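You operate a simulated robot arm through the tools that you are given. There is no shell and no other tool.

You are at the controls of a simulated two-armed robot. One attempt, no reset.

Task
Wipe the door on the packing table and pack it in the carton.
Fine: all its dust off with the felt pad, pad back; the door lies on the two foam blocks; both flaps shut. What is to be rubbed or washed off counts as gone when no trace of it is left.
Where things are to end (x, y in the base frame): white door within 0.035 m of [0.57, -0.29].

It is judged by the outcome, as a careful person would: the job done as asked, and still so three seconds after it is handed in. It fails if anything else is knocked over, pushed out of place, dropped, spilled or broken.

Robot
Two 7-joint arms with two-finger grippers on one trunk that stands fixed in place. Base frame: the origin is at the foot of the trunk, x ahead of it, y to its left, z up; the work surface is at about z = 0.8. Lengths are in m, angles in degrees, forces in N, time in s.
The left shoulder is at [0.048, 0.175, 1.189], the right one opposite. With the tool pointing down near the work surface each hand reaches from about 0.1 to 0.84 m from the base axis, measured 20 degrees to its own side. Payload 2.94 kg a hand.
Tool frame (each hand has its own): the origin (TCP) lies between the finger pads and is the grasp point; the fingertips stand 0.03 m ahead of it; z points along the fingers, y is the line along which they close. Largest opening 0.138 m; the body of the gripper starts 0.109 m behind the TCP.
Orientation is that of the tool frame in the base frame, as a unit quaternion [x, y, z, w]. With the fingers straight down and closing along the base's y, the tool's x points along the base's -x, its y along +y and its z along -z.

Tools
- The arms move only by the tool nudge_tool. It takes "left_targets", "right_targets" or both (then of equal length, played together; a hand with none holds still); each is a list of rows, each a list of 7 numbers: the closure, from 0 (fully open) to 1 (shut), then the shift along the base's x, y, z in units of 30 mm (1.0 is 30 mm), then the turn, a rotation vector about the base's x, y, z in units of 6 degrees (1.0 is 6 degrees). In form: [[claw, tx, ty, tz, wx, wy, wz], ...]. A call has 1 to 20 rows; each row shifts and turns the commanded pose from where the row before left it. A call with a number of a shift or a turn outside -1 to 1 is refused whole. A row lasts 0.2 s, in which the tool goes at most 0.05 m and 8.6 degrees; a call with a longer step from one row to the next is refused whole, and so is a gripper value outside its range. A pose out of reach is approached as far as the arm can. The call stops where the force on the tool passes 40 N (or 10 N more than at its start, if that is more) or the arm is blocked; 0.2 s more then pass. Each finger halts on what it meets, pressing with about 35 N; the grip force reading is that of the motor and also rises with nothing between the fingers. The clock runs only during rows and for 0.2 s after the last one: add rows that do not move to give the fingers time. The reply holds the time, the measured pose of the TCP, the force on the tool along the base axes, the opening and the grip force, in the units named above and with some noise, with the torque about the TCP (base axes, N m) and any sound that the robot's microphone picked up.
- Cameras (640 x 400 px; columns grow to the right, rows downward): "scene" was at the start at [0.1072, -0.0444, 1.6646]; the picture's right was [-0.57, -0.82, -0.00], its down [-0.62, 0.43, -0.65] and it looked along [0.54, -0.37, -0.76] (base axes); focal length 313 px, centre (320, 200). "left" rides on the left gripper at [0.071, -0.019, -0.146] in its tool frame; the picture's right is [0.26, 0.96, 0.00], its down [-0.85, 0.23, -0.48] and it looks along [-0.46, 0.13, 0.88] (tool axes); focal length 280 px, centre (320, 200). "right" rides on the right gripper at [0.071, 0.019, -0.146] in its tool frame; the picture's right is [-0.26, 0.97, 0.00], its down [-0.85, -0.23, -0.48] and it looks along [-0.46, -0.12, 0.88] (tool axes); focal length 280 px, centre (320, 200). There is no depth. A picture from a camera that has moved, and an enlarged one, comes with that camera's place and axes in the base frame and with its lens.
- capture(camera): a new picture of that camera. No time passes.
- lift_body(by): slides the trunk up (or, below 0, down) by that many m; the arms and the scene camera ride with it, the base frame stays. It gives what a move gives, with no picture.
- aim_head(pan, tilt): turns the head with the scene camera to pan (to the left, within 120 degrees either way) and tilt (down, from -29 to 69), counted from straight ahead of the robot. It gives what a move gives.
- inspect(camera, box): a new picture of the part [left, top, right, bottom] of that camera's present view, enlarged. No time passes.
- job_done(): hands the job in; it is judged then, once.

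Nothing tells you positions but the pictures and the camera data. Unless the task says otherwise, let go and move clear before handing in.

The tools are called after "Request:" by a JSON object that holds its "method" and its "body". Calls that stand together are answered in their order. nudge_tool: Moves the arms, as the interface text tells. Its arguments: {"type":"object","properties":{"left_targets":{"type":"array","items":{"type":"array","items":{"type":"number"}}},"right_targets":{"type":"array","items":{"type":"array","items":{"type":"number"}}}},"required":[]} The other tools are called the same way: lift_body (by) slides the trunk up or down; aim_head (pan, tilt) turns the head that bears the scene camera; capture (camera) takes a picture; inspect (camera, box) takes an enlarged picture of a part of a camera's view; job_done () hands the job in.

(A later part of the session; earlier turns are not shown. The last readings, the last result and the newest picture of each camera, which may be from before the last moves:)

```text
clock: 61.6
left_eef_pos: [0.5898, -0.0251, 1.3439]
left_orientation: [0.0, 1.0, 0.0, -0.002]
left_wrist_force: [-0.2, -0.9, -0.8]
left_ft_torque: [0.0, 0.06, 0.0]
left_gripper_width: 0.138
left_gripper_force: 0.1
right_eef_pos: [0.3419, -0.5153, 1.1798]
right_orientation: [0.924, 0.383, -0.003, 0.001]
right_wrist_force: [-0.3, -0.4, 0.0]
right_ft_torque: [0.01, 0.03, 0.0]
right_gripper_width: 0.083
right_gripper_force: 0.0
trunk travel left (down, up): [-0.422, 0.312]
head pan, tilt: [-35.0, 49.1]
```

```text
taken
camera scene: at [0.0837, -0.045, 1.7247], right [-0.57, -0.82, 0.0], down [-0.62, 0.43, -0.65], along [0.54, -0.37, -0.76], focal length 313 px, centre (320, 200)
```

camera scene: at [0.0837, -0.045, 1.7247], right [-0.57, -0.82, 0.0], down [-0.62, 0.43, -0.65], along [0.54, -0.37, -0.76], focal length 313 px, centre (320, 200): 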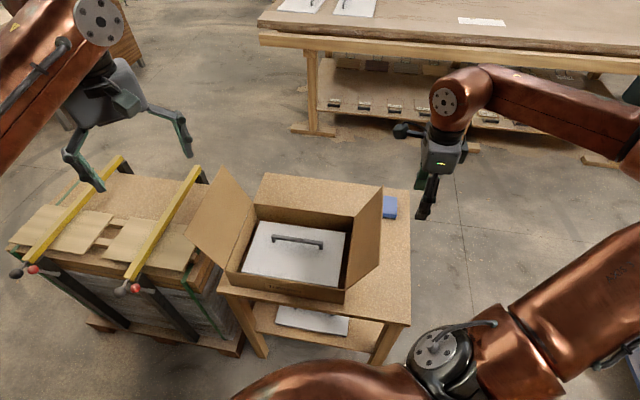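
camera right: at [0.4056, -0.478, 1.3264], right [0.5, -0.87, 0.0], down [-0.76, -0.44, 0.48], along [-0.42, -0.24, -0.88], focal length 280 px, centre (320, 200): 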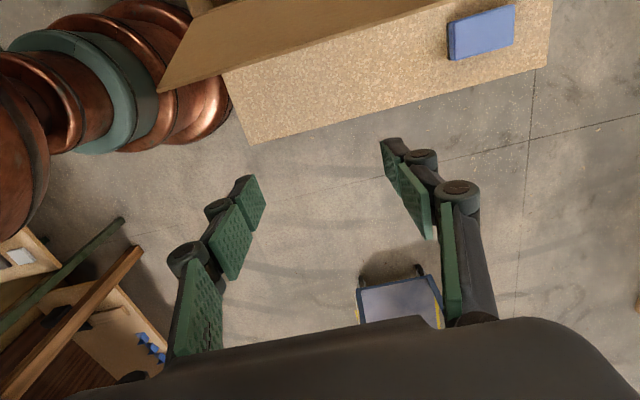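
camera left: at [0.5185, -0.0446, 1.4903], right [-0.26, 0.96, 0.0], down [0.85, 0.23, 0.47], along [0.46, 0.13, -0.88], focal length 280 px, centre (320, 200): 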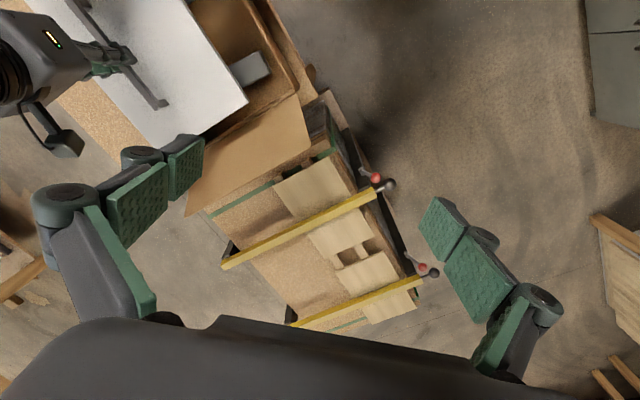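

Request:
{"method": "nudge_tool", "body": {"right_targets": [[0.4, 0, 0, -1, 0, 0, 0], [0.4, 0, 0, -1, 0, 0, 0], [0.4, 0, 0, -1, 0, 0, 0], [0.4, 0, 0, -1, 0, 0, 0], [0.4, 0.4, 0.4, 0, 0, 0, 0], [0.4, 0.4, 0.4, 0, 0, 0, 0], [0.4, 0.4, 0.4, 0, 0, 0, 0], [0.4, 0.3, 0.3, 0, 0, 0, 0], [0.4, 0.3, 0.3, 0, 0, 0, 0]]}}

Request:
{"method": "capture", "body": {"camera": "scene"}}

Request:
{"method": "capture", "body": {"camera": "right"}}

```text
clock: 63.6
left_eef_pos: [0.5898, -0.0256, 1.3447]
left_orientation: [0.0, 1.0, 0.001, 0.0]
left_wrist_force: [0.1, 0.2, -0.1]
left_ft_torque: [0.0, 0.06, -0.03]
left_gripper_width: 0.1379
left_gripper_force: 0.1
right_eef_pos: [0.3956, -0.461, 1.0617]
right_orientation: [0.924, 0.383, -0.003, 0.001]
right_wrist_force: [-0.8, 0.7, 0.0]
right_ft_torque: [-0.03, 0.0, -0.02]
right_gripper_width: 0.0828
right_gripper_force: 0.0
trunk travel left (down, up): [-0.422, 0.312]
head pan, tilt: [-35.0, 49.1]
```

```text
taken
camera scene: at [0.0831, -0.0451, 1.7247], right [-0.57, -0.82, 0.0], down [-0.62, 0.43, -0.65], along [0.54, -0.37, -0.76], focal length 313 px, centre (320, 200)
```

scene: 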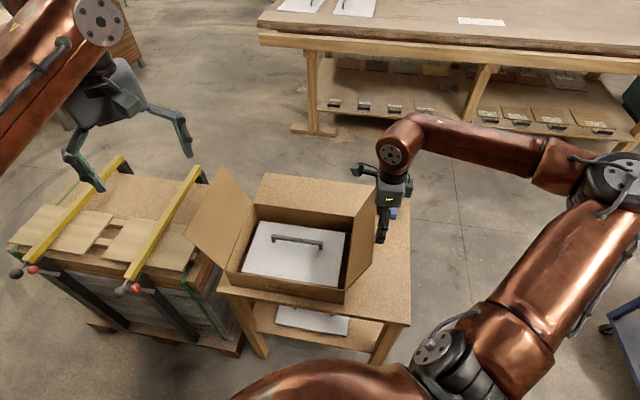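

```text
taken
camera right: at [0.4601, -0.4243, 1.2075], right [0.5, -0.87, 0.0], down [-0.76, -0.44, 0.48], along [-0.42, -0.24, -0.88], focal length 280 px, centre (320, 200)
```

right: 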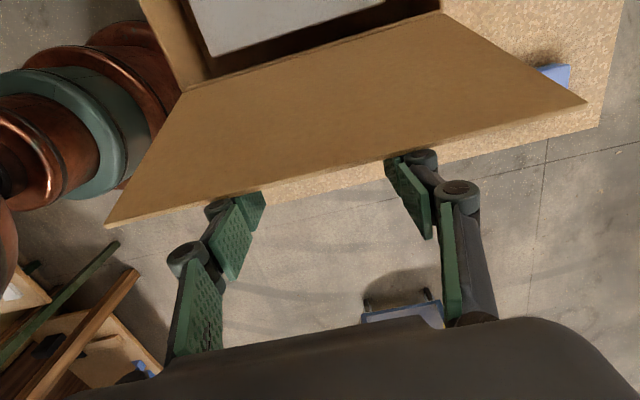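

The fingers are behind the flap and it has begun to move with almost no force. I'll keep pushing toward vertical.

Request:
{"method": "nudge_tool", "body": {"right_targets": [[0.4, 0.4, 0.4, 0, 0, 0, 0], [0.4, 0.4, 0.4, 0, 0, 0, 0], [0.4, 0.4, 0.4, 0, 0, 0, 0], [0.4, 0.4, 0.4, 0, 0, 0, 0]]}}

Request:
{"method": "capture", "body": {"camera": "scene"}}

Request:
{"method": "capture", "body": {"camera": "right"}}

```text
clock: 64.6
left_eef_pos: [0.5885, -0.0257, 1.3438]
left_orientation: [0.0, 1.0, 0.0, -0.001]
left_wrist_force: [1.1, -0.6, -0.3]
left_ft_torque: [0.02, 0.01, 0.0]
left_gripper_width: 0.1378
left_gripper_force: 0.1
right_eef_pos: [0.4446, -0.4143, 1.0612]
right_orientation: [0.924, 0.383, -0.003, 0.001]
right_wrist_force: [0.1, 0.0, 0.2]
right_ft_torque: [0.02, 0.02, 0.02]
right_gripper_width: 0.0828
right_gripper_force: 0.0
trunk travel left (down, up): [-0.422, 0.312]
head pan, tilt: [-35.0, 49.1]
```

```text
taken
camera scene: at [0.0835, -0.0448, 1.7247], right [-0.57, -0.82, 0.0], down [-0.62, 0.43, -0.65], along [0.54, -0.37, -0.76], focal length 313 px, centre (320, 200)
```

scene: 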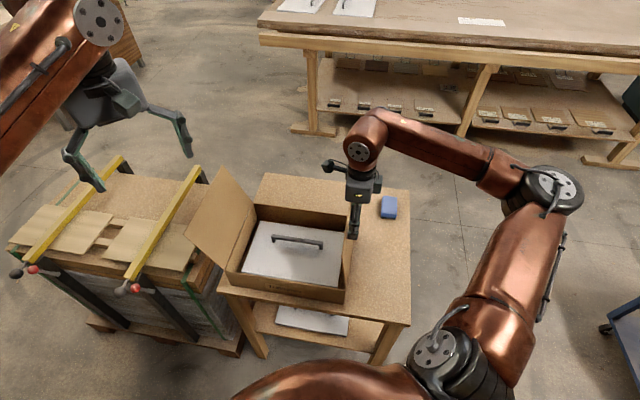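

```text
taken
camera right: at [0.509, -0.3759, 1.2065], right [0.5, -0.87, 0.0], down [-0.76, -0.44, 0.48], along [-0.42, -0.24, -0.88], focal length 280 px, centre (320, 200)
```

right: 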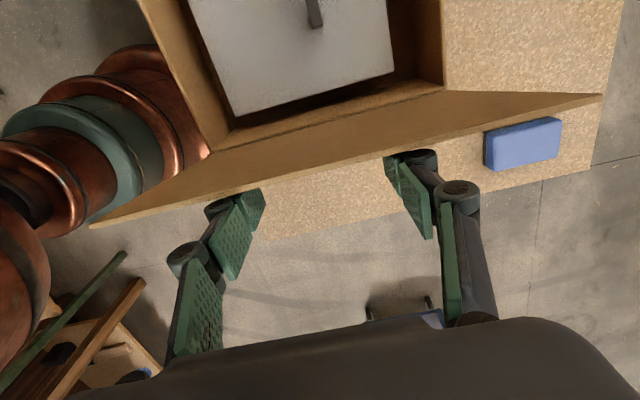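

Request:
{"method": "nudge_tool", "body": {"right_targets": [[0.4, 0.4, 0.4, 0, 0, 0, 0], [0.4, 0.4, 0.4, 0, 0, 0, 0], [0.4, 0.3, 0.3, 0, 0, 0, 0], [0.4, 0, 0, 0, 0, 0, 0]]}}

Request:
{"method": "inspect", "body": {"camera": "scene", "box": [180, 150, 420, 320]}}

Request:
{"method": "capture", "body": {"camera": "right"}}

```text
clock: 65.6
left_eef_pos: [0.5877, -0.0254, 1.3459]
left_orientation: [0.0, 1.0, 0.0, 0.0]
left_wrist_force: [-0.3, 0.4, 0.4]
left_ft_torque: [0.04, 0.01, 0.01]
left_gripper_width: 0.1382
left_gripper_force: 0.0
right_eef_pos: [0.4769, -0.3815, 1.0619]
right_orientation: [0.924, 0.383, -0.002, 0.001]
right_wrist_force: [0.4, 0.4, 0.4]
right_ft_torque: [0.02, -0.03, 0.0]
right_gripper_width: 0.0828
right_gripper_force: 0.1
trunk travel left (down, up): [-0.422, 0.312]
head pan, tilt: [-35.0, 49.1]
```

```text
2.35 times, centred on (300, 235) of scene
camera zoom: at [0.0821, -0.045, 1.7248], right [-0.57, -0.82, 0.0], down [-0.62, 0.43, -0.65], along [0.54, -0.37, -0.76], focal length 736 px, centre (367, 118)
```

zoom: 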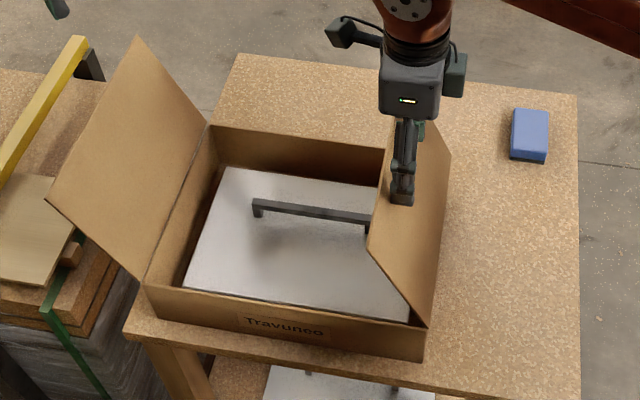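

```text
taken
camera right: at [0.5406, -0.3433, 1.2075], right [0.5, -0.87, 0.0], down [-0.76, -0.44, 0.48], along [-0.42, -0.24, -0.88], focal length 280 px, centre (320, 200)
```

right: 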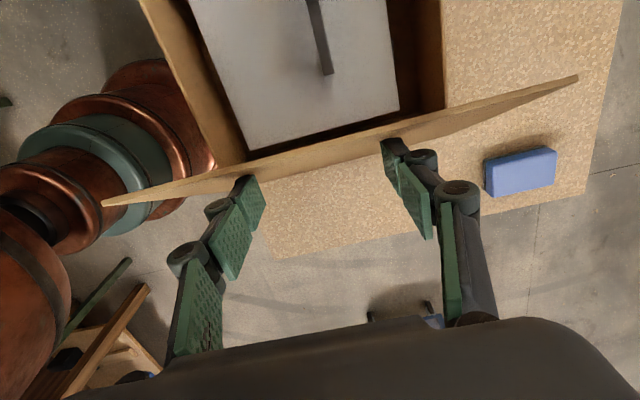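

The flap is past vertical and following the fingertips. I'll continue the arc inward and down.

Request:
{"method": "nudge_tool", "body": {"right_targets": [[0.4, 0.33, 0.33, -0.27, 0, 0, 0], [0.4, 0.33, 0.33, -0.27, 0, 0, 0], [0.4, 0.33, 0.33, -0.27, 0, 0, 0], [0.4, 0.24, 0.24, -0.5, 0, 0, 0], [0.4, 0.24, 0.24, -0.5, 0, 0, 0], [0.4, 0, 0, 0, 0, 0, 0]]}}

Request:
{"method": "inspect", "body": {"camera": "scene", "box": [180, 150, 420, 320]}}

Request:
{"method": "capture", "body": {"camera": "right"}}

```text
clock: 67.0
left_eef_pos: [0.5888, -0.0254, 1.3452]
left_orientation: [0.0, 1.0, -0.001, 0.001]
left_wrist_force: [0.5, -0.6, 0.4]
left_ft_torque: [-0.01, 0.0, -0.02]
left_gripper_width: 0.138
left_gripper_force: 0.1
right_eef_pos: [0.5207, -0.3368, 1.0073]
right_orientation: [0.924, 0.382, -0.001, 0.002]
right_wrist_force: [-0.3, -0.3, 0.9]
right_ft_torque: [-0.01, 0.0, -0.01]
right_gripper_width: 0.0826
right_gripper_force: 0.2
trunk travel left (down, up): [-0.422, 0.312]
head pan, tilt: [-35.0, 49.1]
```

```text
2.35 times, centred on (300, 235) of scene
camera zoom: at [0.0819, -0.0446, 1.7248], right [-0.57, -0.82, 0.0], down [-0.62, 0.43, -0.65], along [0.54, -0.37, -0.76], focal length 736 px, centre (367, 118)
```

zoom: 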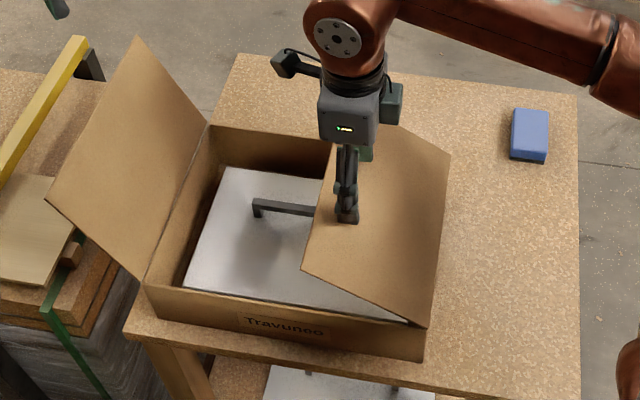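

```text
taken
camera right: at [0.5842, -0.2987, 1.1535], right [0.5, -0.87, 0.0], down [-0.76, -0.44, 0.48], along [-0.41, -0.24, -0.88], focal length 280 px, centre (320, 200)
```

right: 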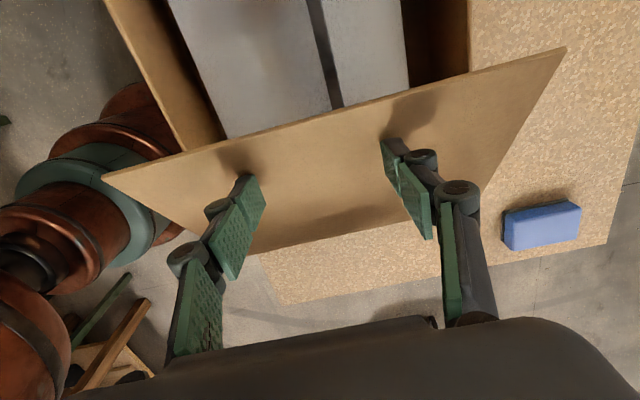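

Request:
{"method": "nudge_tool", "body": {"right_targets": [[0.4, 0.15, 0.15, -0.5, 0, 0, 0], [0.4, 0.1, 0.1, -0.5, 0, 0, 0], [0.4, 0.05, 0.05, -0.5, 0, 0, 0], [0.4, 0, 0, 0, 0, 0, 0]]}}

Request:
{"method": "inspect", "body": {"camera": "scene", "box": [180, 150, 420, 320]}}

Request:
{"method": "capture", "body": {"camera": "right"}}

```text
clock: 68.0
left_eef_pos: [0.5879, -0.0263, 1.3449]
left_orientation: [-0.001, 1.0, 0.001, 0.0]
left_wrist_force: [-0.9, 0.2, -0.4]
left_ft_torque: [0.02, 0.01, 0.02]
left_gripper_width: 0.138
left_gripper_force: 0.0
right_eef_pos: [0.5296, -0.326, 0.964]
right_orientation: [0.924, 0.383, -0.002, 0.002]
right_wrist_force: [0.5, 0.0, 0.4]
right_ft_torque: [0.0, -0.01, -0.01]
right_gripper_width: 0.0826
right_gripper_force: 0.0
trunk travel left (down, up): [-0.422, 0.312]
head pan, tilt: [-35.0, 49.1]
```

```text
2.35 times, centred on (300, 235) of scene
camera zoom: at [0.0821, -0.0445, 1.7248], right [-0.57, -0.82, 0.0], down [-0.62, 0.43, -0.65], along [0.54, -0.37, -0.76], focal length 736 px, centre (367, 118)
```

zoom: 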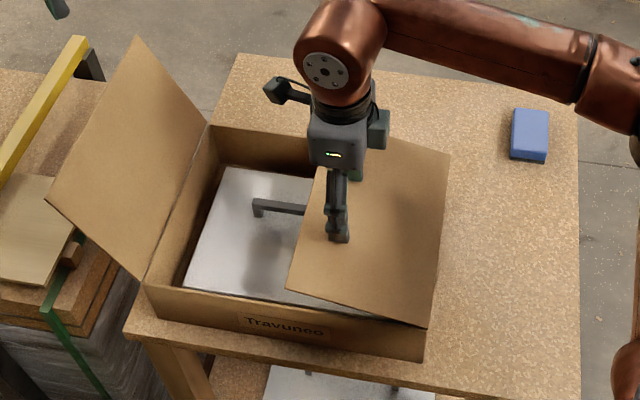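

```text
taken
camera right: at [0.5932, -0.2893, 1.109], right [0.5, -0.87, 0.0], down [-0.76, -0.44, 0.48], along [-0.41, -0.24, -0.88], focal length 280 px, centre (320, 200)
```

right: 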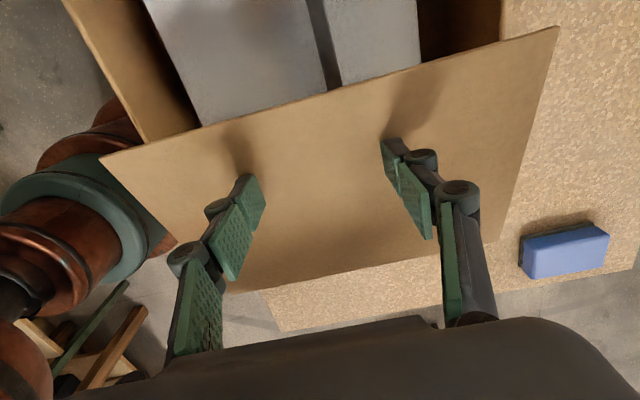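

Request:
{"method": "nudge_tool", "body": {"right_targets": [[0.4, 0, 0, -0.2, 0, 0, 0], [0.4, 0, 0, -0.15, 0, 0, 0], [0.4, 0, 0, -0.1, 0, 0, 0], [0.4, 0, 0, 0, 0, 0, 0]]}}

Request:
{"method": "inspect", "body": {"camera": "scene", "box": [180, 150, 420, 320]}}

```text
clock: 69.0
left_eef_pos: [0.5884, -0.0257, 1.3457]
left_orientation: [0.0, 1.0, -0.001, 0.0]
left_wrist_force: [0.1, 0.0, -0.9]
left_ft_torque: [0.01, 0.0, 0.01]
left_gripper_width: 0.1377
left_gripper_force: 0.1
right_eef_pos: [0.5293, -0.3267, 0.9491]
right_orientation: [0.924, 0.383, -0.002, 0.001]
right_wrist_force: [-0.4, -0.9, -0.9]
right_ft_torque: [0.0, -0.01, 0.0]
right_gripper_width: 0.0833
right_gripper_force: 0.0
trunk travel left (down, up): [-0.422, 0.312]
head pan, tilt: [-35.0, 49.1]
```

```text
2.35 times, centred on (300, 235) of scene
camera zoom: at [0.0824, -0.0445, 1.7248], right [-0.57, -0.82, 0.0], down [-0.62, 0.43, -0.65], along [0.54, -0.37, -0.76], focal length 736 px, centre (367, 118)
```

zoom: 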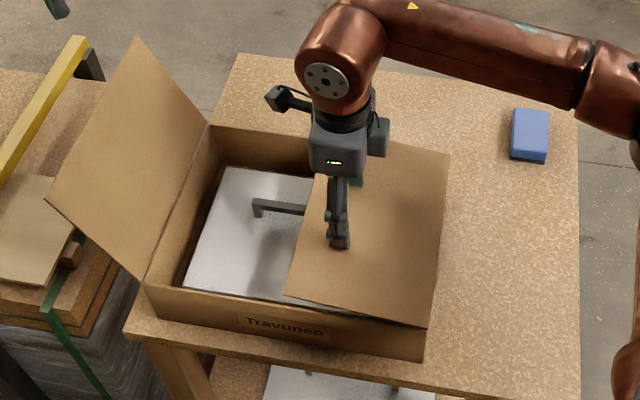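

Request:
{"method": "nudge_tool", "body": {"right_targets": [[0.4, 0, 0, -0.12, 0, 0, 0], [0.4, 0, 0, -0.12, 0, 0, 0], [0.4, 0, 0, -0.08, 0, 0, 0], [0.4, 0, 0, 0, 0, 0, 0]]}}

Request:
{"method": "inspect", "body": {"camera": "scene", "box": [180, 150, 420, 320]}}

Request:
{"method": "capture", "body": {"camera": "right"}}

```text
clock: 70.0
left_eef_pos: [0.5882, -0.0254, 1.3461]
left_orientation: [0.0, 1.0, 0.0, 0.001]
left_wrist_force: [0.9, 0.0, -0.9]
left_ft_torque: [-0.01, -0.03, -0.01]
left_gripper_width: 0.1383
left_gripper_force: 0.0
right_eef_pos: [0.5293, -0.3261, 0.9405]
right_orientation: [0.924, 0.383, -0.002, 0.002]
right_wrist_force: [-0.3, -0.9, -0.8]
right_ft_torque: [-0.03, 0.0, -0.03]
right_gripper_width: 0.0827
right_gripper_force: 0.0
trunk travel left (down, up): [-0.422, 0.312]
head pan, tilt: [-35.0, 49.1]
```

```text
2.35 times, centred on (300, 235) of scene
camera zoom: at [0.0824, -0.0445, 1.7248], right [-0.57, -0.82, 0.0], down [-0.62, 0.43, -0.65], along [0.54, -0.37, -0.76], focal length 736 px, centre (367, 118)
```

zoom: 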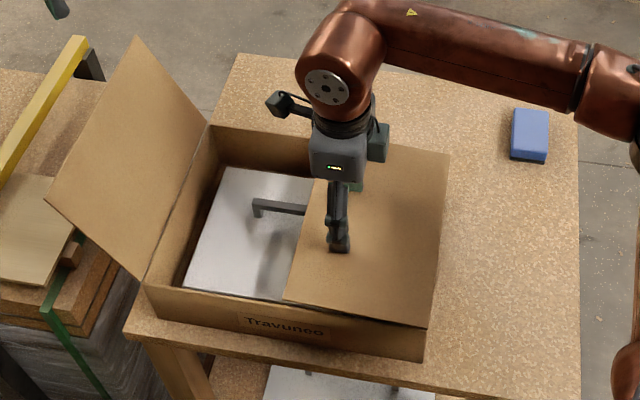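

```text
taken
camera right: at [0.5935, -0.2896, 1.0852], right [0.5, -0.87, 0.0], down [-0.76, -0.44, 0.48], along [-0.41, -0.24, -0.88], focal length 280 px, centre (320, 200)
```

right: 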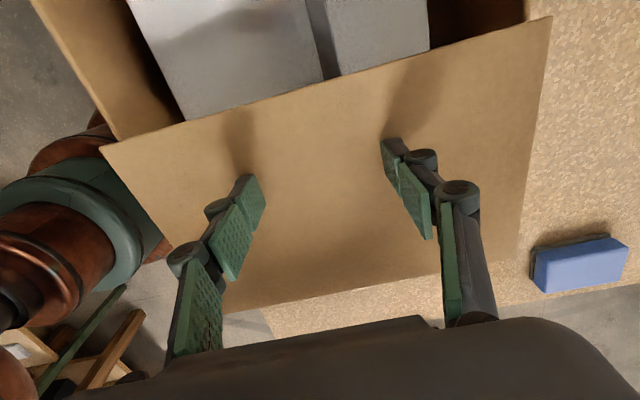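

Request:
{"method": "nudge_tool", "body": {"right_targets": [[0.4, 0, 0, -0.1, 0, 0, 0], [0.4, 0, 0, -0.08, 0, 0, 0], [0.4, 0, 0, 0, 0, 0, 0]]}}

Request:
{"method": "inspect", "body": {"camera": "scene", "box": [220, 200, 380, 310]}}

```text
clock: 70.8
left_eef_pos: [0.5896, -0.0252, 1.3451]
left_orientation: [0.0, 1.0, 0.0, 0.0]
left_wrist_force: [0.4, 0.5, 0.5]
left_ft_torque: [-0.01, -0.01, 0.02]
left_gripper_width: 0.1378
left_gripper_force: 0.0
right_eef_pos: [0.5294, -0.3266, 0.9336]
right_orientation: [0.924, 0.383, -0.003, 0.002]
right_wrist_force: [-0.4, 0.5, 0.5]
right_ft_torque: [-0.03, -0.02, 0.02]
right_gripper_width: 0.0827
right_gripper_force: 0.0
trunk travel left (down, up): [-0.422, 0.312]
head pan, tilt: [-35.0, 49.1]
```

```text
3.64 times, centred on (300, 255) of scene
camera zoom: at [0.0824, -0.0445, 1.7248], right [-0.57, -0.82, 0.0], down [-0.62, 0.43, -0.65], along [0.54, -0.37, -0.76], focal length 1138 px, centre (393, 0)
```

zoom: 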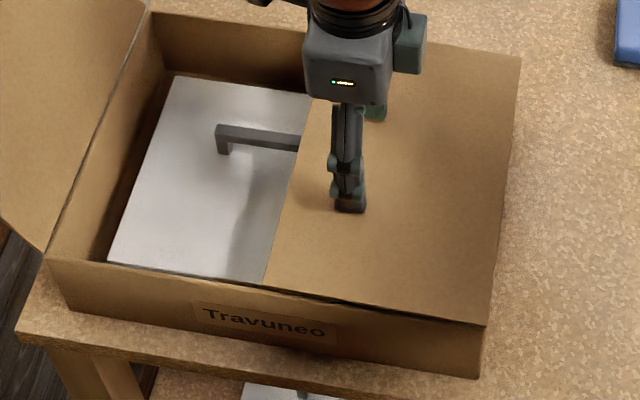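

Request:
{"method": "nudge_tool", "body": {"right_targets": [[0.4, 0, 0, -0.07, 0, 0, 0], [0.4, 0, 0, -0.06, 0, 0, 0], [0.4, 0, 0, 0, 0, 0, 0]]}}

Request:
{"method": "inspect", "body": {"camera": "scene", "box": [220, 200, 380, 310]}}

Request:
{"method": "capture", "body": {"camera": "right"}}

```text
clock: 71.6
left_eef_pos: [0.5874, -0.0249, 1.3458]
left_orientation: [0.0, 1.0, 0.0, 0.0]
left_wrist_force: [-0.5, 0.6, -0.7]
left_ft_torque: [0.0, 0.01, -0.03]
left_gripper_width: 0.1379
left_gripper_force: 0.0
right_eef_pos: [0.5289, -0.3258, 0.931]
right_orientation: [0.924, 0.383, -0.002, 0.001]
right_wrist_force: [-0.2, 0.5, 0.6]
right_ft_torque: [-0.01, -0.01, 0.0]
right_gripper_width: 0.0825
right_gripper_force: 0.0
trunk travel left (down, up): [-0.422, 0.312]
head pan, tilt: [-35.0, 49.1]
```

```text
3.64 times, centred on (300, 255) of scene
camera zoom: at [0.0824, -0.0445, 1.7248], right [-0.57, -0.82, 0.0], down [-0.62, 0.43, -0.65], along [0.54, -0.37, -0.76], focal length 1138 px, centre (393, 0)
```

zoom: 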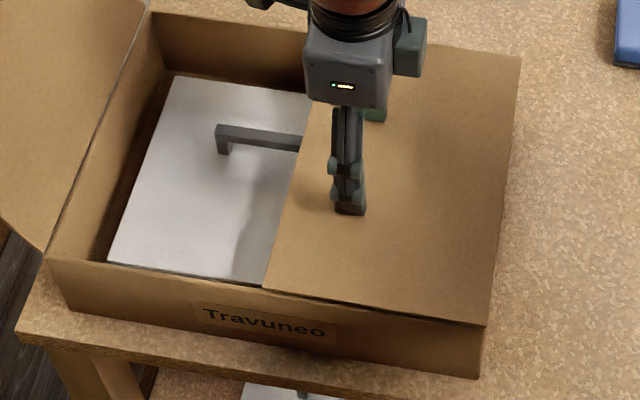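

```text
taken
camera right: at [0.5933, -0.2893, 1.0759], right [0.5, -0.87, 0.0], down [-0.76, -0.44, 0.48], along [-0.42, -0.24, -0.88], focal length 280 px, centre (320, 200)
```

right: 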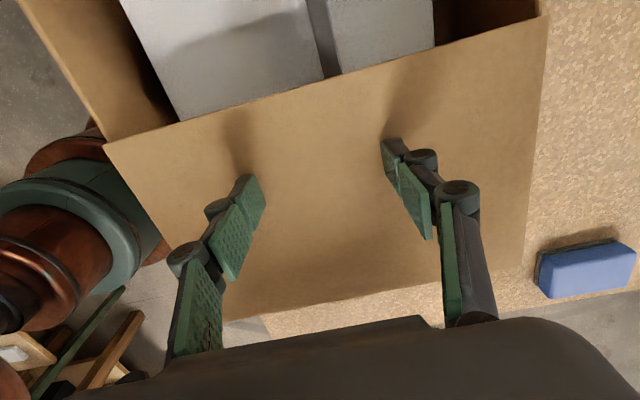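

Request:
{"method": "nudge_tool", "body": {"right_targets": [[0.4, 0, 0, -0.06, 0, 0, 0], [0.4, 0, 0, -0.06, 0, 0, 0], [0.4, 0, 0, 0, 0, 0, 0]]}}

```text
clock: 72.4
left_eef_pos: [0.5892, -0.0248, 1.3458]
left_orientation: [0.0, 1.0, 0.001, 0.001]
left_wrist_force: [0.0, 0.7, 0.0]
left_ft_torque: [0.01, 0.0, 0.0]
left_gripper_width: 0.1382
left_gripper_force: 0.1
right_eef_pos: [0.5296, -0.3267, 0.9274]
right_orientation: [0.924, 0.383, -0.001, 0.002]
right_wrist_force: [-0.1, -1.2, 3.2]
right_ft_torque: [0.07, 0.09, 0.03]
right_gripper_width: 0.0833
right_gripper_force: 0.6
trunk travel left (down, up): [-0.422, 0.312]
head pan, tilt: [-35.0, 49.1]
```

Contact at 3 N: the right flap has bottomed out. I'll press lightly once, then lift off and see whether it stays down.

Request:
{"method": "nudge_tool", "body": {"right_targets": [[0.4, 0, 0, -0.05, 0, 0, 0], [0.4, 0, 0, 0, 0, 0, 0], [0.4, 0, 0, 0.3, 0, 0, 0], [0.4, 0, 0, 0.5, 0, 0, 0], [0.4, 0, 0, 0, 0, 0, 0]]}}

Request:
{"method": "inspect", "body": {"camera": "scene", "box": [220, 200, 380, 310]}}

Request:
{"method": "capture", "body": {"camera": "right"}}

```text
clock: 73.6
left_eef_pos: [0.5883, -0.0253, 1.3447]
left_orientation: [0.0, 1.0, -0.001, 0.0]
left_wrist_force: [0.6, -1.3, 0.3]
left_ft_torque: [0.0, 0.02, 0.0]
left_gripper_width: 0.1377
left_gripper_force: 0.1
right_eef_pos: [0.529, -0.327, 0.9485]
right_orientation: [0.924, 0.383, -0.002, 0.002]
right_wrist_force: [0.0, 0.2, 0.5]
right_ft_torque: [0.02, 0.06, -0.02]
right_gripper_width: 0.0828
right_gripper_force: 0.1
trunk travel left (down, up): [-0.422, 0.312]
head pan, tilt: [-35.0, 49.1]
```

```text
3.64 times, centred on (300, 255) of scene
camera zoom: at [0.0828, -0.0449, 1.7247], right [-0.57, -0.82, 0.0], down [-0.62, 0.43, -0.65], along [0.54, -0.37, -0.76], focal length 1138 px, centre (393, 0)
```

zoom: 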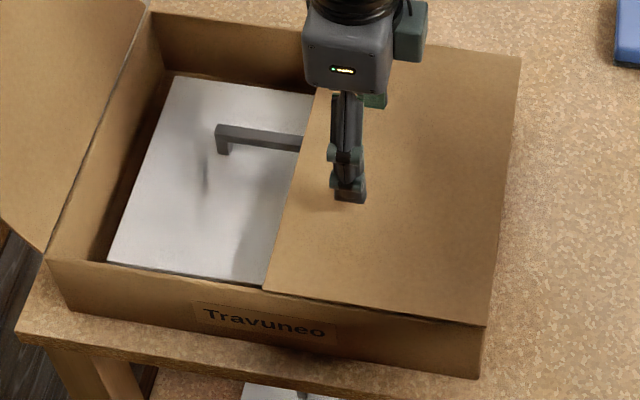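

```text
taken
camera right: at [0.5933, -0.2897, 1.094], right [0.5, -0.87, 0.0], down [-0.76, -0.44, 0.48], along [-0.42, -0.24, -0.88], focal length 280 px, centre (320, 200)
```

right: 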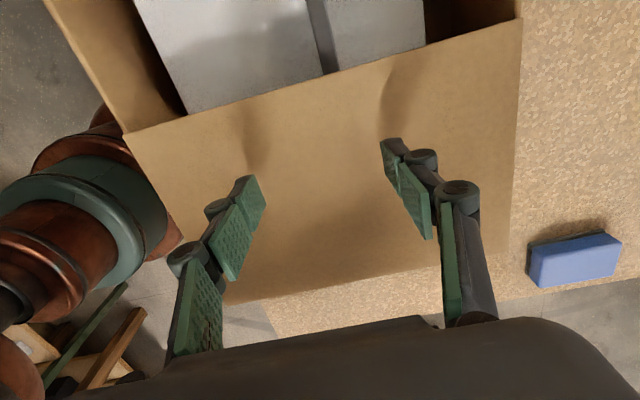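

The right flap stays shut. I'll withdraw the right hand up and away, and bring the left hand, turned +45°, to the outside of the left flap.

Request:
{"method": "nudge_tool", "body": {"left_targets": [[0.2, 0.26, 0.46, -0.94, 0, 0, 1], [0.4, 0.26, 0.46, -0.94, 0, 0, 1], [0.4, 0.26, 0.46, -0.94, 0, 0, 1], [0.4, 0.26, 0.46, -0.94, 0, 0, 1], [0.4, 0.26, 0.46, -0.94, 0, 0, 1], [0.4, 0.26, 0.46, -0.94, 0, 0, 1], [0.4, 0.26, 0.46, -0.94, 0, 0, 1], [0.4, 0.26, 0.46, -0.94, 0, 0, 0.5]], "right_targets": [[0.4, 0, 0, 0.8, 0, 0, 0], [0.4, 0, 0, 0.9, 0, 0, 0], [0.4, 0, 0, 0.9, 0, 0, 0], [0.4, 0, 0, 0.9, 0, 0, 0], [0.4, -0.6, -0.5, 0.9, 0, 0, 0], [0.4, -0.8, -0.7, 0.5, 0, 0, 0], [0.4, -0.8, -0.7, 0.3, 0, 0, 0], [0.4, -0.8, -0.7, 0.2, 0, 0, 0]]}}

Request:
{"method": "capture", "body": {"camera": "scene"}}

Request:
{"method": "capture", "body": {"camera": "left"}}

```text
clock: 75.4
left_eef_pos: [0.6502, 0.0851, 1.1203]
left_orientation: [-0.383, 0.924, 0.0, 0.001]
left_wrist_force: [-0.4, 0.1, -0.2]
left_ft_torque: [-0.03, -0.01, 0.0]
left_gripper_width: 0.0829
left_gripper_force: 0.1
right_eef_pos: [0.4382, -0.4055, 1.1123]
right_orientation: [0.924, 0.383, -0.002, 0.001]
right_wrist_force: [-1.2, 0.2, 0.6]
right_ft_torque: [-0.01, -0.01, -0.01]
right_gripper_width: 0.0829
right_gripper_force: 0.0
trunk travel left (down, up): [-0.422, 0.312]
head pan, tilt: [-35.0, 49.1]
```

```text
taken
camera scene: at [0.0813, -0.0441, 1.7249], right [-0.57, -0.82, 0.0], down [-0.62, 0.43, -0.65], along [0.54, -0.37, -0.76], focal length 313 px, centre (320, 200)
```

scene: 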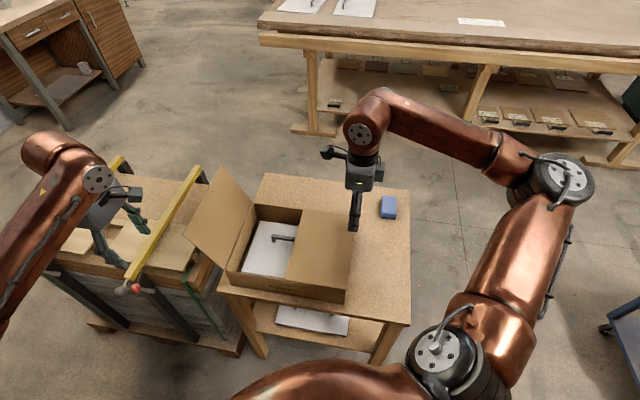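

```text
taken
camera left: at [0.6133, 0.0226, 1.2661], right [-0.87, 0.5, 0.0], down [0.43, 0.76, 0.48], along [0.24, 0.41, -0.88], focal length 280 px, centre (320, 200)
```

left: 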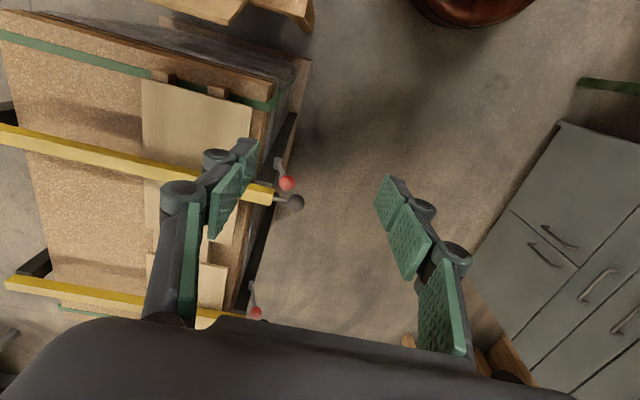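

Request:
{"method": "nudge_tool", "body": {"left_targets": [[0.4, 0.9, -0.9, -0.3, 0, 0, 0], [0.4, 0.9, -0.9, -0.4, 0, 0, 0], [0.4, 0.9, -0.9, -0.6, 0, 0, 0], [0.4, 0.35, -0.35, -0.65, 0, 0, 0], [0.4, 0, 0, 0, 0, 0, 0]], "right_targets": [[0.4, -0.6, -0.5, 0.6, 0, 0, 0], [0.4, -0.6, -0.5, 0.6, 0, 0, 0], [0.4, -0.3, -0.3, 0.4, 0, 0, 0], [0.4, 0, 0, 0, 0, 0, 0], [0.4, 0, 0, 0, 0, 0, 0]]}}

Request:
{"method": "capture", "body": {"camera": "scene"}}

Request:
{"method": "capture", "body": {"camera": "left"}}

```text
clock: 76.6
left_eef_pos: [0.7417, -0.0053, 1.0617]
left_orientation: [-0.382, 0.924, 0.0, 0.0]
left_wrist_force: [0.1, -0.4, 0.4]
left_ft_torque: [-0.01, -0.05, -0.01]
left_gripper_width: 0.0828
left_gripper_force: 0.1
right_eef_pos: [0.3944, -0.444, 1.1606]
right_orientation: [0.924, 0.382, -0.002, 0.001]
right_wrist_force: [-0.5, -0.4, 0.5]
right_ft_torque: [-0.03, -0.05, 0.01]
right_gripper_width: 0.0829
right_gripper_force: 0.1
trunk travel left (down, up): [-0.422, 0.312]
head pan, tilt: [-35.0, 49.1]
```

```text
taken
camera scene: at [0.0818, -0.0436, 1.7249], right [-0.57, -0.82, 0.0], down [-0.62, 0.43, -0.65], along [0.54, -0.38, -0.76], focal length 313 px, centre (320, 200)
```

scene: 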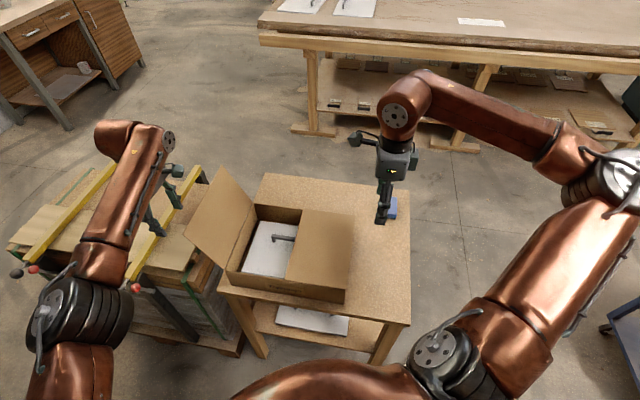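

```text
taken
camera left: at [0.7043, -0.0684, 1.207], right [-0.87, 0.5, 0.0], down [0.44, 0.76, 0.48], along [0.24, 0.41, -0.88], focal length 280 px, centre (320, 200)
```

left: 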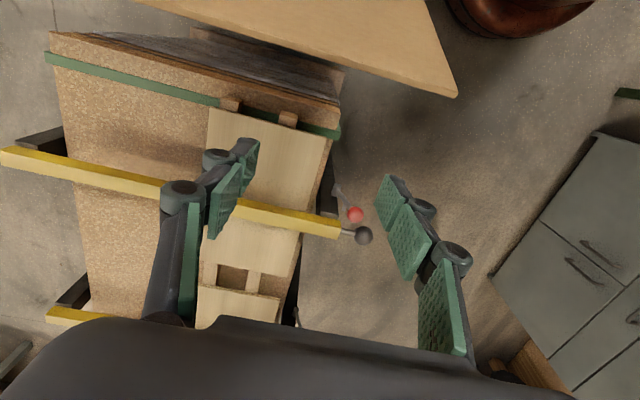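

Request:
{"method": "nudge_tool", "body": {"left_targets": [[0.4, -0.05, -0.75, 0, 0, 0, 0], [0.4, -0.05, -0.75, 0, 0, 0, 0], [0.4, -0.4, -0.4, 0, 0, 0, 0], [0.4, -0.4, -0.4, 0, 0, 0, 0], [0.4, -0.4, -0.4, 0, 0, 0, 0], [0.4, -0.4, -0.4, 0, 0, 0, 0]]}}

Request:
{"method": "inspect", "body": {"camera": "scene", "box": [120, 150, 400, 330]}}

Request:
{"method": "capture", "body": {"camera": "left"}}

```text
clock: 78.0
left_eef_pos: [0.7202, -0.06, 1.0595]
left_orientation: [-0.383, 0.924, 0.001, -0.001]
left_wrist_force: [0.8, -0.3, 0.0]
left_ft_torque: [-0.03, -0.01, 0.03]
left_gripper_width: 0.0827
left_gripper_force: 0.1
left hand out of reach, approached as far as the arm can: row 2, 4, 5, 6
right_eef_pos: [0.3947, -0.4451, 1.158]
right_orientation: [0.924, 0.382, -0.003, 0.001]
right_wrist_force: [0.1, -0.8, -0.2]
right_ft_torque: [0.0, 0.01, -0.01]
right_gripper_width: 0.0828
right_gripper_force: 0.0
trunk travel left (down, up): [-0.422, 0.312]
head pan, tilt: [-35.0, 49.1]
```

```text
2.22 times, centred on (260, 240) of scene
camera zoom: at [0.0829, -0.0452, 1.7248], right [-0.57, -0.82, 0.0], down [-0.62, 0.43, -0.65], along [0.54, -0.37, -0.76], focal length 695 px, centre (453, 111)
```

zoom: 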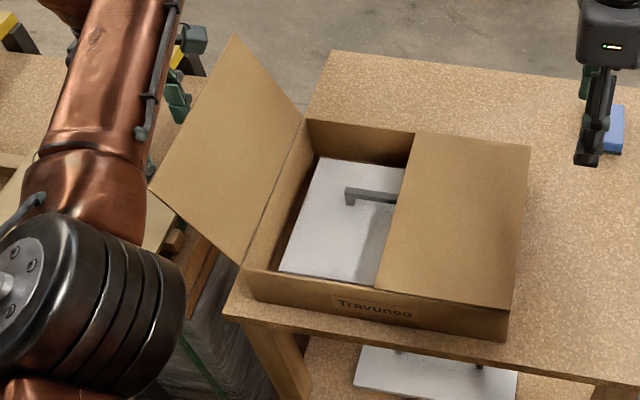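

```text
taken
camera left: at [0.683, -0.123, 1.2052], right [-0.87, 0.5, 0.0], down [0.44, 0.76, 0.48], along [0.24, 0.41, -0.88], focal length 280 px, centre (320, 200)
```

left: 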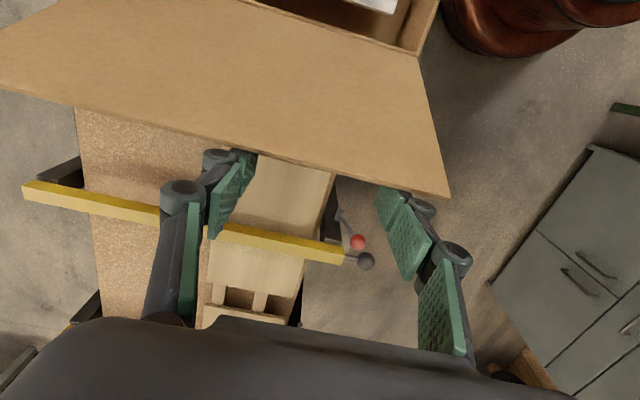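

The left arm hit a limit reaching that far forward. I'll pull back toward the near end of the flap, with the fingers closer together, and push from there.

Request:
{"method": "nudge_tool", "body": {"left_targets": [[0.7, -0.5, 0.5, 0, 0, 0, 0], [0.8, -0.5, 0.5, 0, 0, 0, 0], [0.8, -0.3, -0.3, 0, 0, 0, 0], [0.8, -0.3, -0.3, 0, 0, 0, 0], [0.8, 0, 0, 0, 0, 0, 0]]}}

Request:
{"method": "inspect", "body": {"camera": "scene", "box": [120, 150, 400, 330]}}

Request:
{"method": "capture", "body": {"camera": "left"}}

```text
clock: 79.2
left_eef_pos: [0.7025, -0.0919, 1.0577]
left_orientation: [-0.352, 0.936, 0.005, 0.002]
left_wrist_force: [5.0, -1.3, 12.0]
left_ft_torque: [-0.19, 0.11, 0.07]
left_gripper_width: 0.0347
left_gripper_force: 1.7
left hand out of reach, approached as far as the arm can: row 1, 2, 3, 4
right_eef_pos: [0.3939, -0.4445, 1.1592]
right_orientation: [0.924, 0.383, -0.002, 0.002]
right_wrist_force: [0.4, 0.6, 0.0]
right_ft_torque: [-0.02, 0.04, 0.03]
right_gripper_width: 0.0827
right_gripper_force: 0.0
trunk travel left (down, up): [-0.422, 0.312]
head pan, tilt: [-35.0, 49.1]
```

```text
2.22 times, centred on (260, 240) of scene
camera zoom: at [0.0827, -0.0445, 1.7249], right [-0.57, -0.82, 0.0], down [-0.62, 0.43, -0.65], along [0.54, -0.37, -0.76], focal length 695 px, centre (453, 111)
```

zoom: 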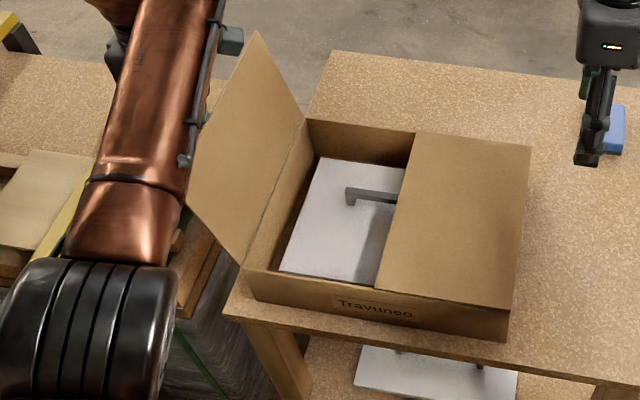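

```text
taken
camera left: at [0.6615, -0.1538, 1.2031], right [-0.83, 0.55, 0.01], down [0.49, 0.73, 0.48], along [0.26, 0.41, -0.88], focal length 280 px, centre (320, 200)
```

left: 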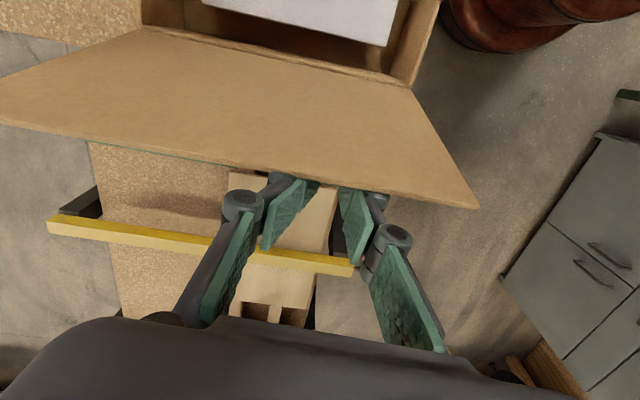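

The left arm is near an awkward configuration and reads 12 N. I'll pause and look before doing anything else.

Request:
{"method": "nudge_tool", "body": {"left_targets": [[0.8, 0, 0, 0, 0, 0, 0]]}}

Request:
{"method": "capture", "body": {"camera": "scene"}}

Request:
{"method": "inspect", "body": {"camera": "right", "box": [0, 0, 640, 400]}}

```text
clock: 79.6
left_eef_pos: [0.7029, -0.0933, 1.0576]
left_orientation: [-0.351, 0.936, 0.006, 0.001]
left_wrist_force: [3.8, -1.2, 8.7]
left_ft_torque: [-0.16, 0.06, 0.05]
left_gripper_width: 0.0353
left_gripper_force: 1.8
right_eef_pos: [0.3937, -0.4452, 1.159]
right_orientation: [0.924, 0.382, -0.002, 0.001]
right_wrist_force: [0.3, 0.1, -0.5]
right_ft_torque: [-0.02, 0.01, -0.01]
right_gripper_width: 0.0826
right_gripper_force: 0.1
trunk travel left (down, up): [-0.422, 0.312]
head pan, tilt: [-35.0, 49.1]
```

```text
taken
camera scene: at [0.0824, -0.045, 1.7248], right [-0.57, -0.82, 0.0], down [-0.62, 0.43, -0.65], along [0.54, -0.37, -0.76], focal length 313 px, centre (320, 200)
```

scene: 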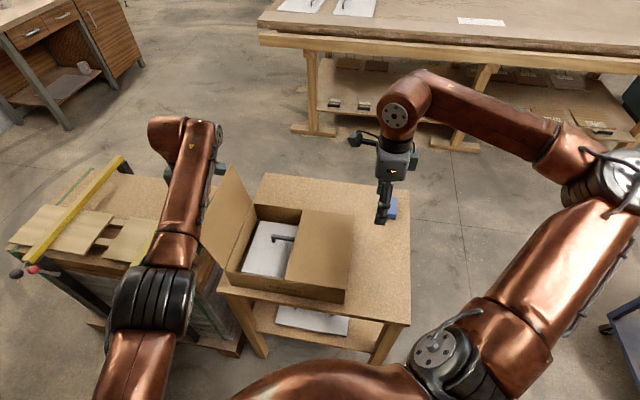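

```text
1.00 times, centred on (320, 200) of right (not enlarged: the box is as wide or as high as the picture)
camera zoom: at [0.4583, -0.4072, 1.3043], right [0.5, -0.87, 0.0], down [-0.76, -0.44, 0.48], along [-0.41, -0.24, -0.88], focal length 280 px, centre (320, 200)
```

zoom: 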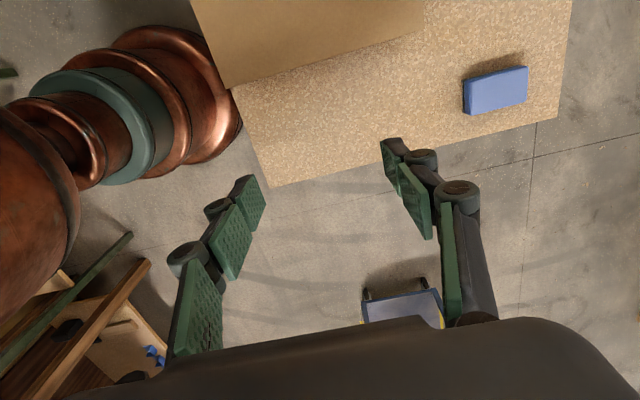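

The left hand seems to be catching on the flap edge at an arm limit. I'll back it gently up and away, and let the right arm, which has a better approach, do this flap instead.

Request:
{"method": "nudge_tool", "body": {"left_targets": [[0.8, 0.1, 0.1, 0.15, 0, 0, 0], [0.8, 0.2, 0.2, 0.2, 0, 0, 0], [0.8, 0.3, 0.3, 0.3, 0, 0, 0], [0.8, 0, 0, 0, 0, 0, 0]]}}

Request:
{"method": "capture", "body": {"camera": "left"}}

Request:
{"method": "inspect", "body": {"camera": "scene", "box": [120, 100, 400, 330]}}

```text
clock: 80.6
left_eef_pos: [0.7198, -0.0584, 1.0791]
left_orientation: [-0.383, 0.924, 0.0, 0.0]
left_wrist_force: [-0.2, 0.2, -0.2]
left_ft_torque: [-0.02, 0.01, 0.0]
left_gripper_width: 0.0274
left_gripper_force: 0.0
right_eef_pos: [0.3951, -0.4453, 1.1583]
right_orientation: [0.924, 0.383, -0.001, 0.002]
right_wrist_force: [1.1, -0.4, 0.3]
right_ft_torque: [0.01, 0.0, -0.04]
right_gripper_width: 0.0829
right_gripper_force: 0.1
trunk travel left (down, up): [-0.422, 0.312]
head pan, tilt: [-35.0, 49.1]
```

```text
taken
camera left: at [0.6827, -0.1216, 1.2244], right [-0.87, 0.5, 0.0], down [0.44, 0.76, 0.48], along [0.24, 0.41, -0.88], focal length 280 px, centre (320, 200)
```

left: 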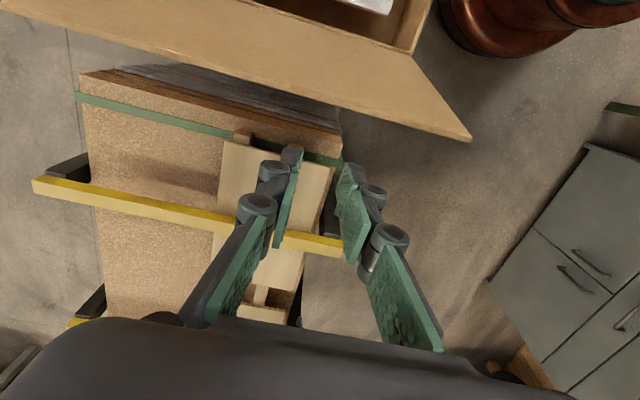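

```text
1.74 times, centred on (260, 215) of scene
camera zoom: at [0.0823, -0.0449, 1.7248], right [-0.57, -0.82, 0.0], down [-0.62, 0.43, -0.65], along [0.54, -0.37, -0.76], focal length 544 px, centre (424, 174)
```

zoom: 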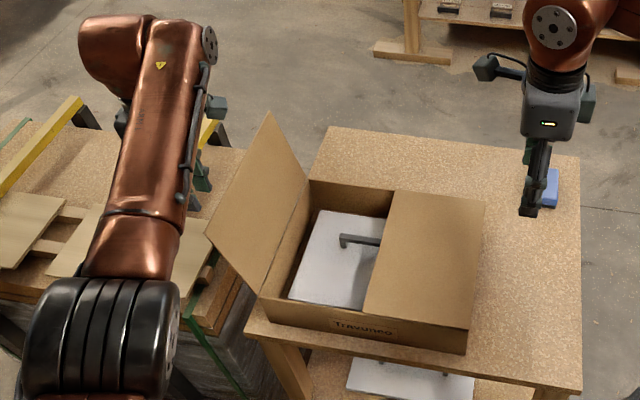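

Request:
{"method": "nudge_tool", "body": {"left_targets": [[0.8, 0.3, 0.3, 0.5, 0, 0, 0], [0.8, -0.2, 0.7, 0.5, 0, 0, 0], [0.8, -0.7, 0.7, 0.5, 0, 0, 0], [0.8, -0.7, 0.7, 0.3, 0, 0, 0], [0.8, -0.7, 0.7, 0, 0, 0, 0], [0.8, -0.7, 0.7, 0, 0, 0, 0], [0.8, -0.5, 0.8, 0, 0, 0, 0], [0.8, -0.5, 0.8, 0, 0, 0, 0], [0.8, -0.5, 0.8, 0, 0, 0, 0], [0.8, 0, 0, 0, 0, 0, 0]]}}

Request:
{"method": "capture", "body": {"camera": "scene"}}

```text
clock: 82.8
left_eef_pos: [0.7241, -0.0342, 1.1079]
left_orientation: [-0.383, 0.924, 0.001, -0.001]
left_wrist_force: [0.2, -0.4, 0.4]
left_ft_torque: [-0.01, 0.01, -0.02]
left_gripper_width: 0.0275
left_gripper_force: 0.0
left hand out of reach, approached as far as the arm can: row 1, 3, 4, 5, 6, 7, 8, 9
right_eef_pos: [0.3944, -0.4443, 1.1592]
right_orientation: [0.924, 0.383, -0.002, 0.001]
right_wrist_force: [0.0, 0.1, -0.4]
right_ft_torque: [0.01, -0.01, 0.0]
right_gripper_width: 0.0828
right_gripper_force: 0.1
trunk travel left (down, up): [-0.422, 0.312]
head pan, tilt: [-35.0, 49.1]
```

```text
taken
camera scene: at [0.0826, -0.0449, 1.7248], right [-0.57, -0.82, 0.0], down [-0.62, 0.43, -0.65], along [0.54, -0.37, -0.76], focal length 313 px, centre (320, 200)
```

scene: 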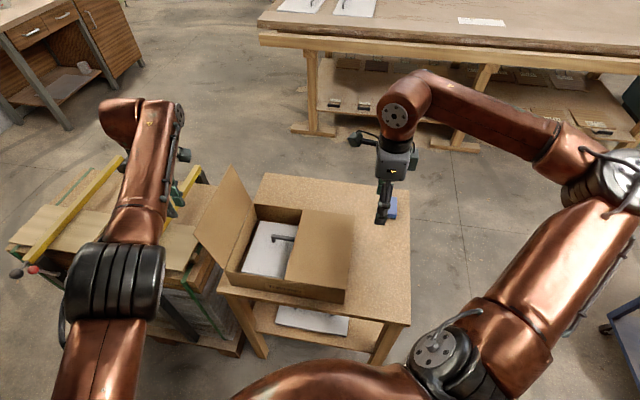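

The left arm has straightened out near full stretch, so big inward steps are refused. I'll ease it back with small steps.

Request:
{"method": "nudge_tool", "body": {"left_targets": [[0.8, -0.1, 0.06, 0, 0, 0, 0], [0.8, -0.1, 0.06, 0, 0, 0, 0], [0.8, -0.12, 0.08, 0, 0, 0, 0], [0.8, -0.15, 0.1, 0, 0, 0, 0], [0.8, -0.2, 0.15, 0, 0, 0, 0], [0.8, -0.2, 0.2, 0, 0, 0, 0], [0.8, -0.25, 0.25, 0, 0, 0, 0], [0.8, -0.3, 0.3, 0, 0, 0, 0]]}}

Request:
{"method": "capture", "body": {"camera": "scene"}}

```text
clock: 84.6
left_eef_pos: [0.6813, 0.0038, 1.1095]
left_orientation: [-0.383, 0.924, 0.001, -0.001]
left_wrist_force: [0.1, 0.5, 1.2]
left_ft_torque: [-0.01, -0.02, 0.0]
left_gripper_width: 0.0275
left_gripper_force: 0.0
left hand out of reach, approached as far as the arm can: row 1, 2
right_eef_pos: [0.3942, -0.4448, 1.1594]
right_orientation: [0.924, 0.383, -0.001, 0.001]
right_wrist_force: [0.3, 1.0, -0.5]
right_ft_torque: [-0.01, -0.02, 0.02]
right_gripper_width: 0.0826
right_gripper_force: 0.1
trunk travel left (down, up): [-0.422, 0.312]
head pan, tilt: [-35.0, 49.1]
```

```text
taken
camera scene: at [0.0819, -0.045, 1.7248], right [-0.57, -0.82, 0.0], down [-0.62, 0.43, -0.65], along [0.54, -0.37, -0.76], focal length 313 px, centre (320, 200)
```

scene: 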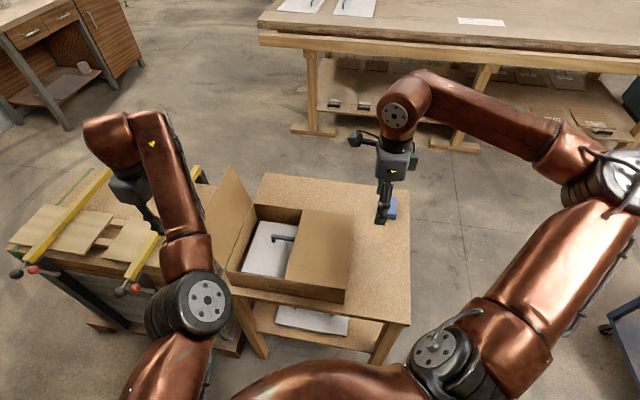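

Request:
{"method": "nudge_tool", "body": {"left_targets": [[0.8, 0, 0.6, 0.1, 0, 0, 0], [0.8, 0, 0.8, 0.1, 0, 0, 0], [0.8, 0, 0.9, 0.1, 0, 0, 0], [0.8, 0, 0.9, 0.1, 0, 0, 0], [0.8, 0, 0.9, 0.1, 0, 0, 0], [0.8, 0, 0.9, 0, 0, 0, 0], [0.8, 0, 0.9, 0, 0, 0, 0]]}}

Request:
{"method": "capture", "body": {"camera": "scene"}}

```text
clock: 86.2
left_eef_pos: [0.6814, 0.1806, 1.1228]
left_orientation: [-0.383, 0.924, 0.0, 0.0]
left_wrist_force: [0.0, -0.8, -0.5]
left_ft_torque: [0.0, -0.06, -0.02]
left_gripper_width: 0.0276
left_gripper_force: 0.1
right_eef_pos: [0.3941, -0.4437, 1.1605]
right_orientation: [0.924, 0.383, -0.002, 0.002]
right_wrist_force: [0.7, 0.5, 0.5]
right_ft_torque: [0.01, 0.0, 0.03]
right_gripper_width: 0.0829
right_gripper_force: 0.1
trunk travel left (down, up): [-0.422, 0.312]
head pan, tilt: [-35.0, 49.1]
```

```text
taken
camera scene: at [0.0825, -0.0433, 1.7248], right [-0.57, -0.82, 0.0], down [-0.62, 0.43, -0.65], along [0.54, -0.38, -0.76], focal length 313 px, centre (320, 200)
```

scene: 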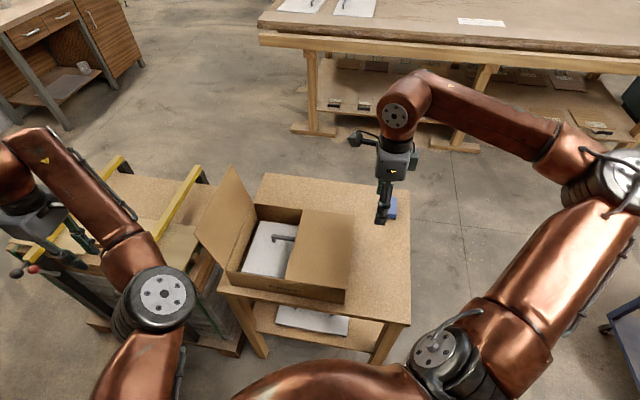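

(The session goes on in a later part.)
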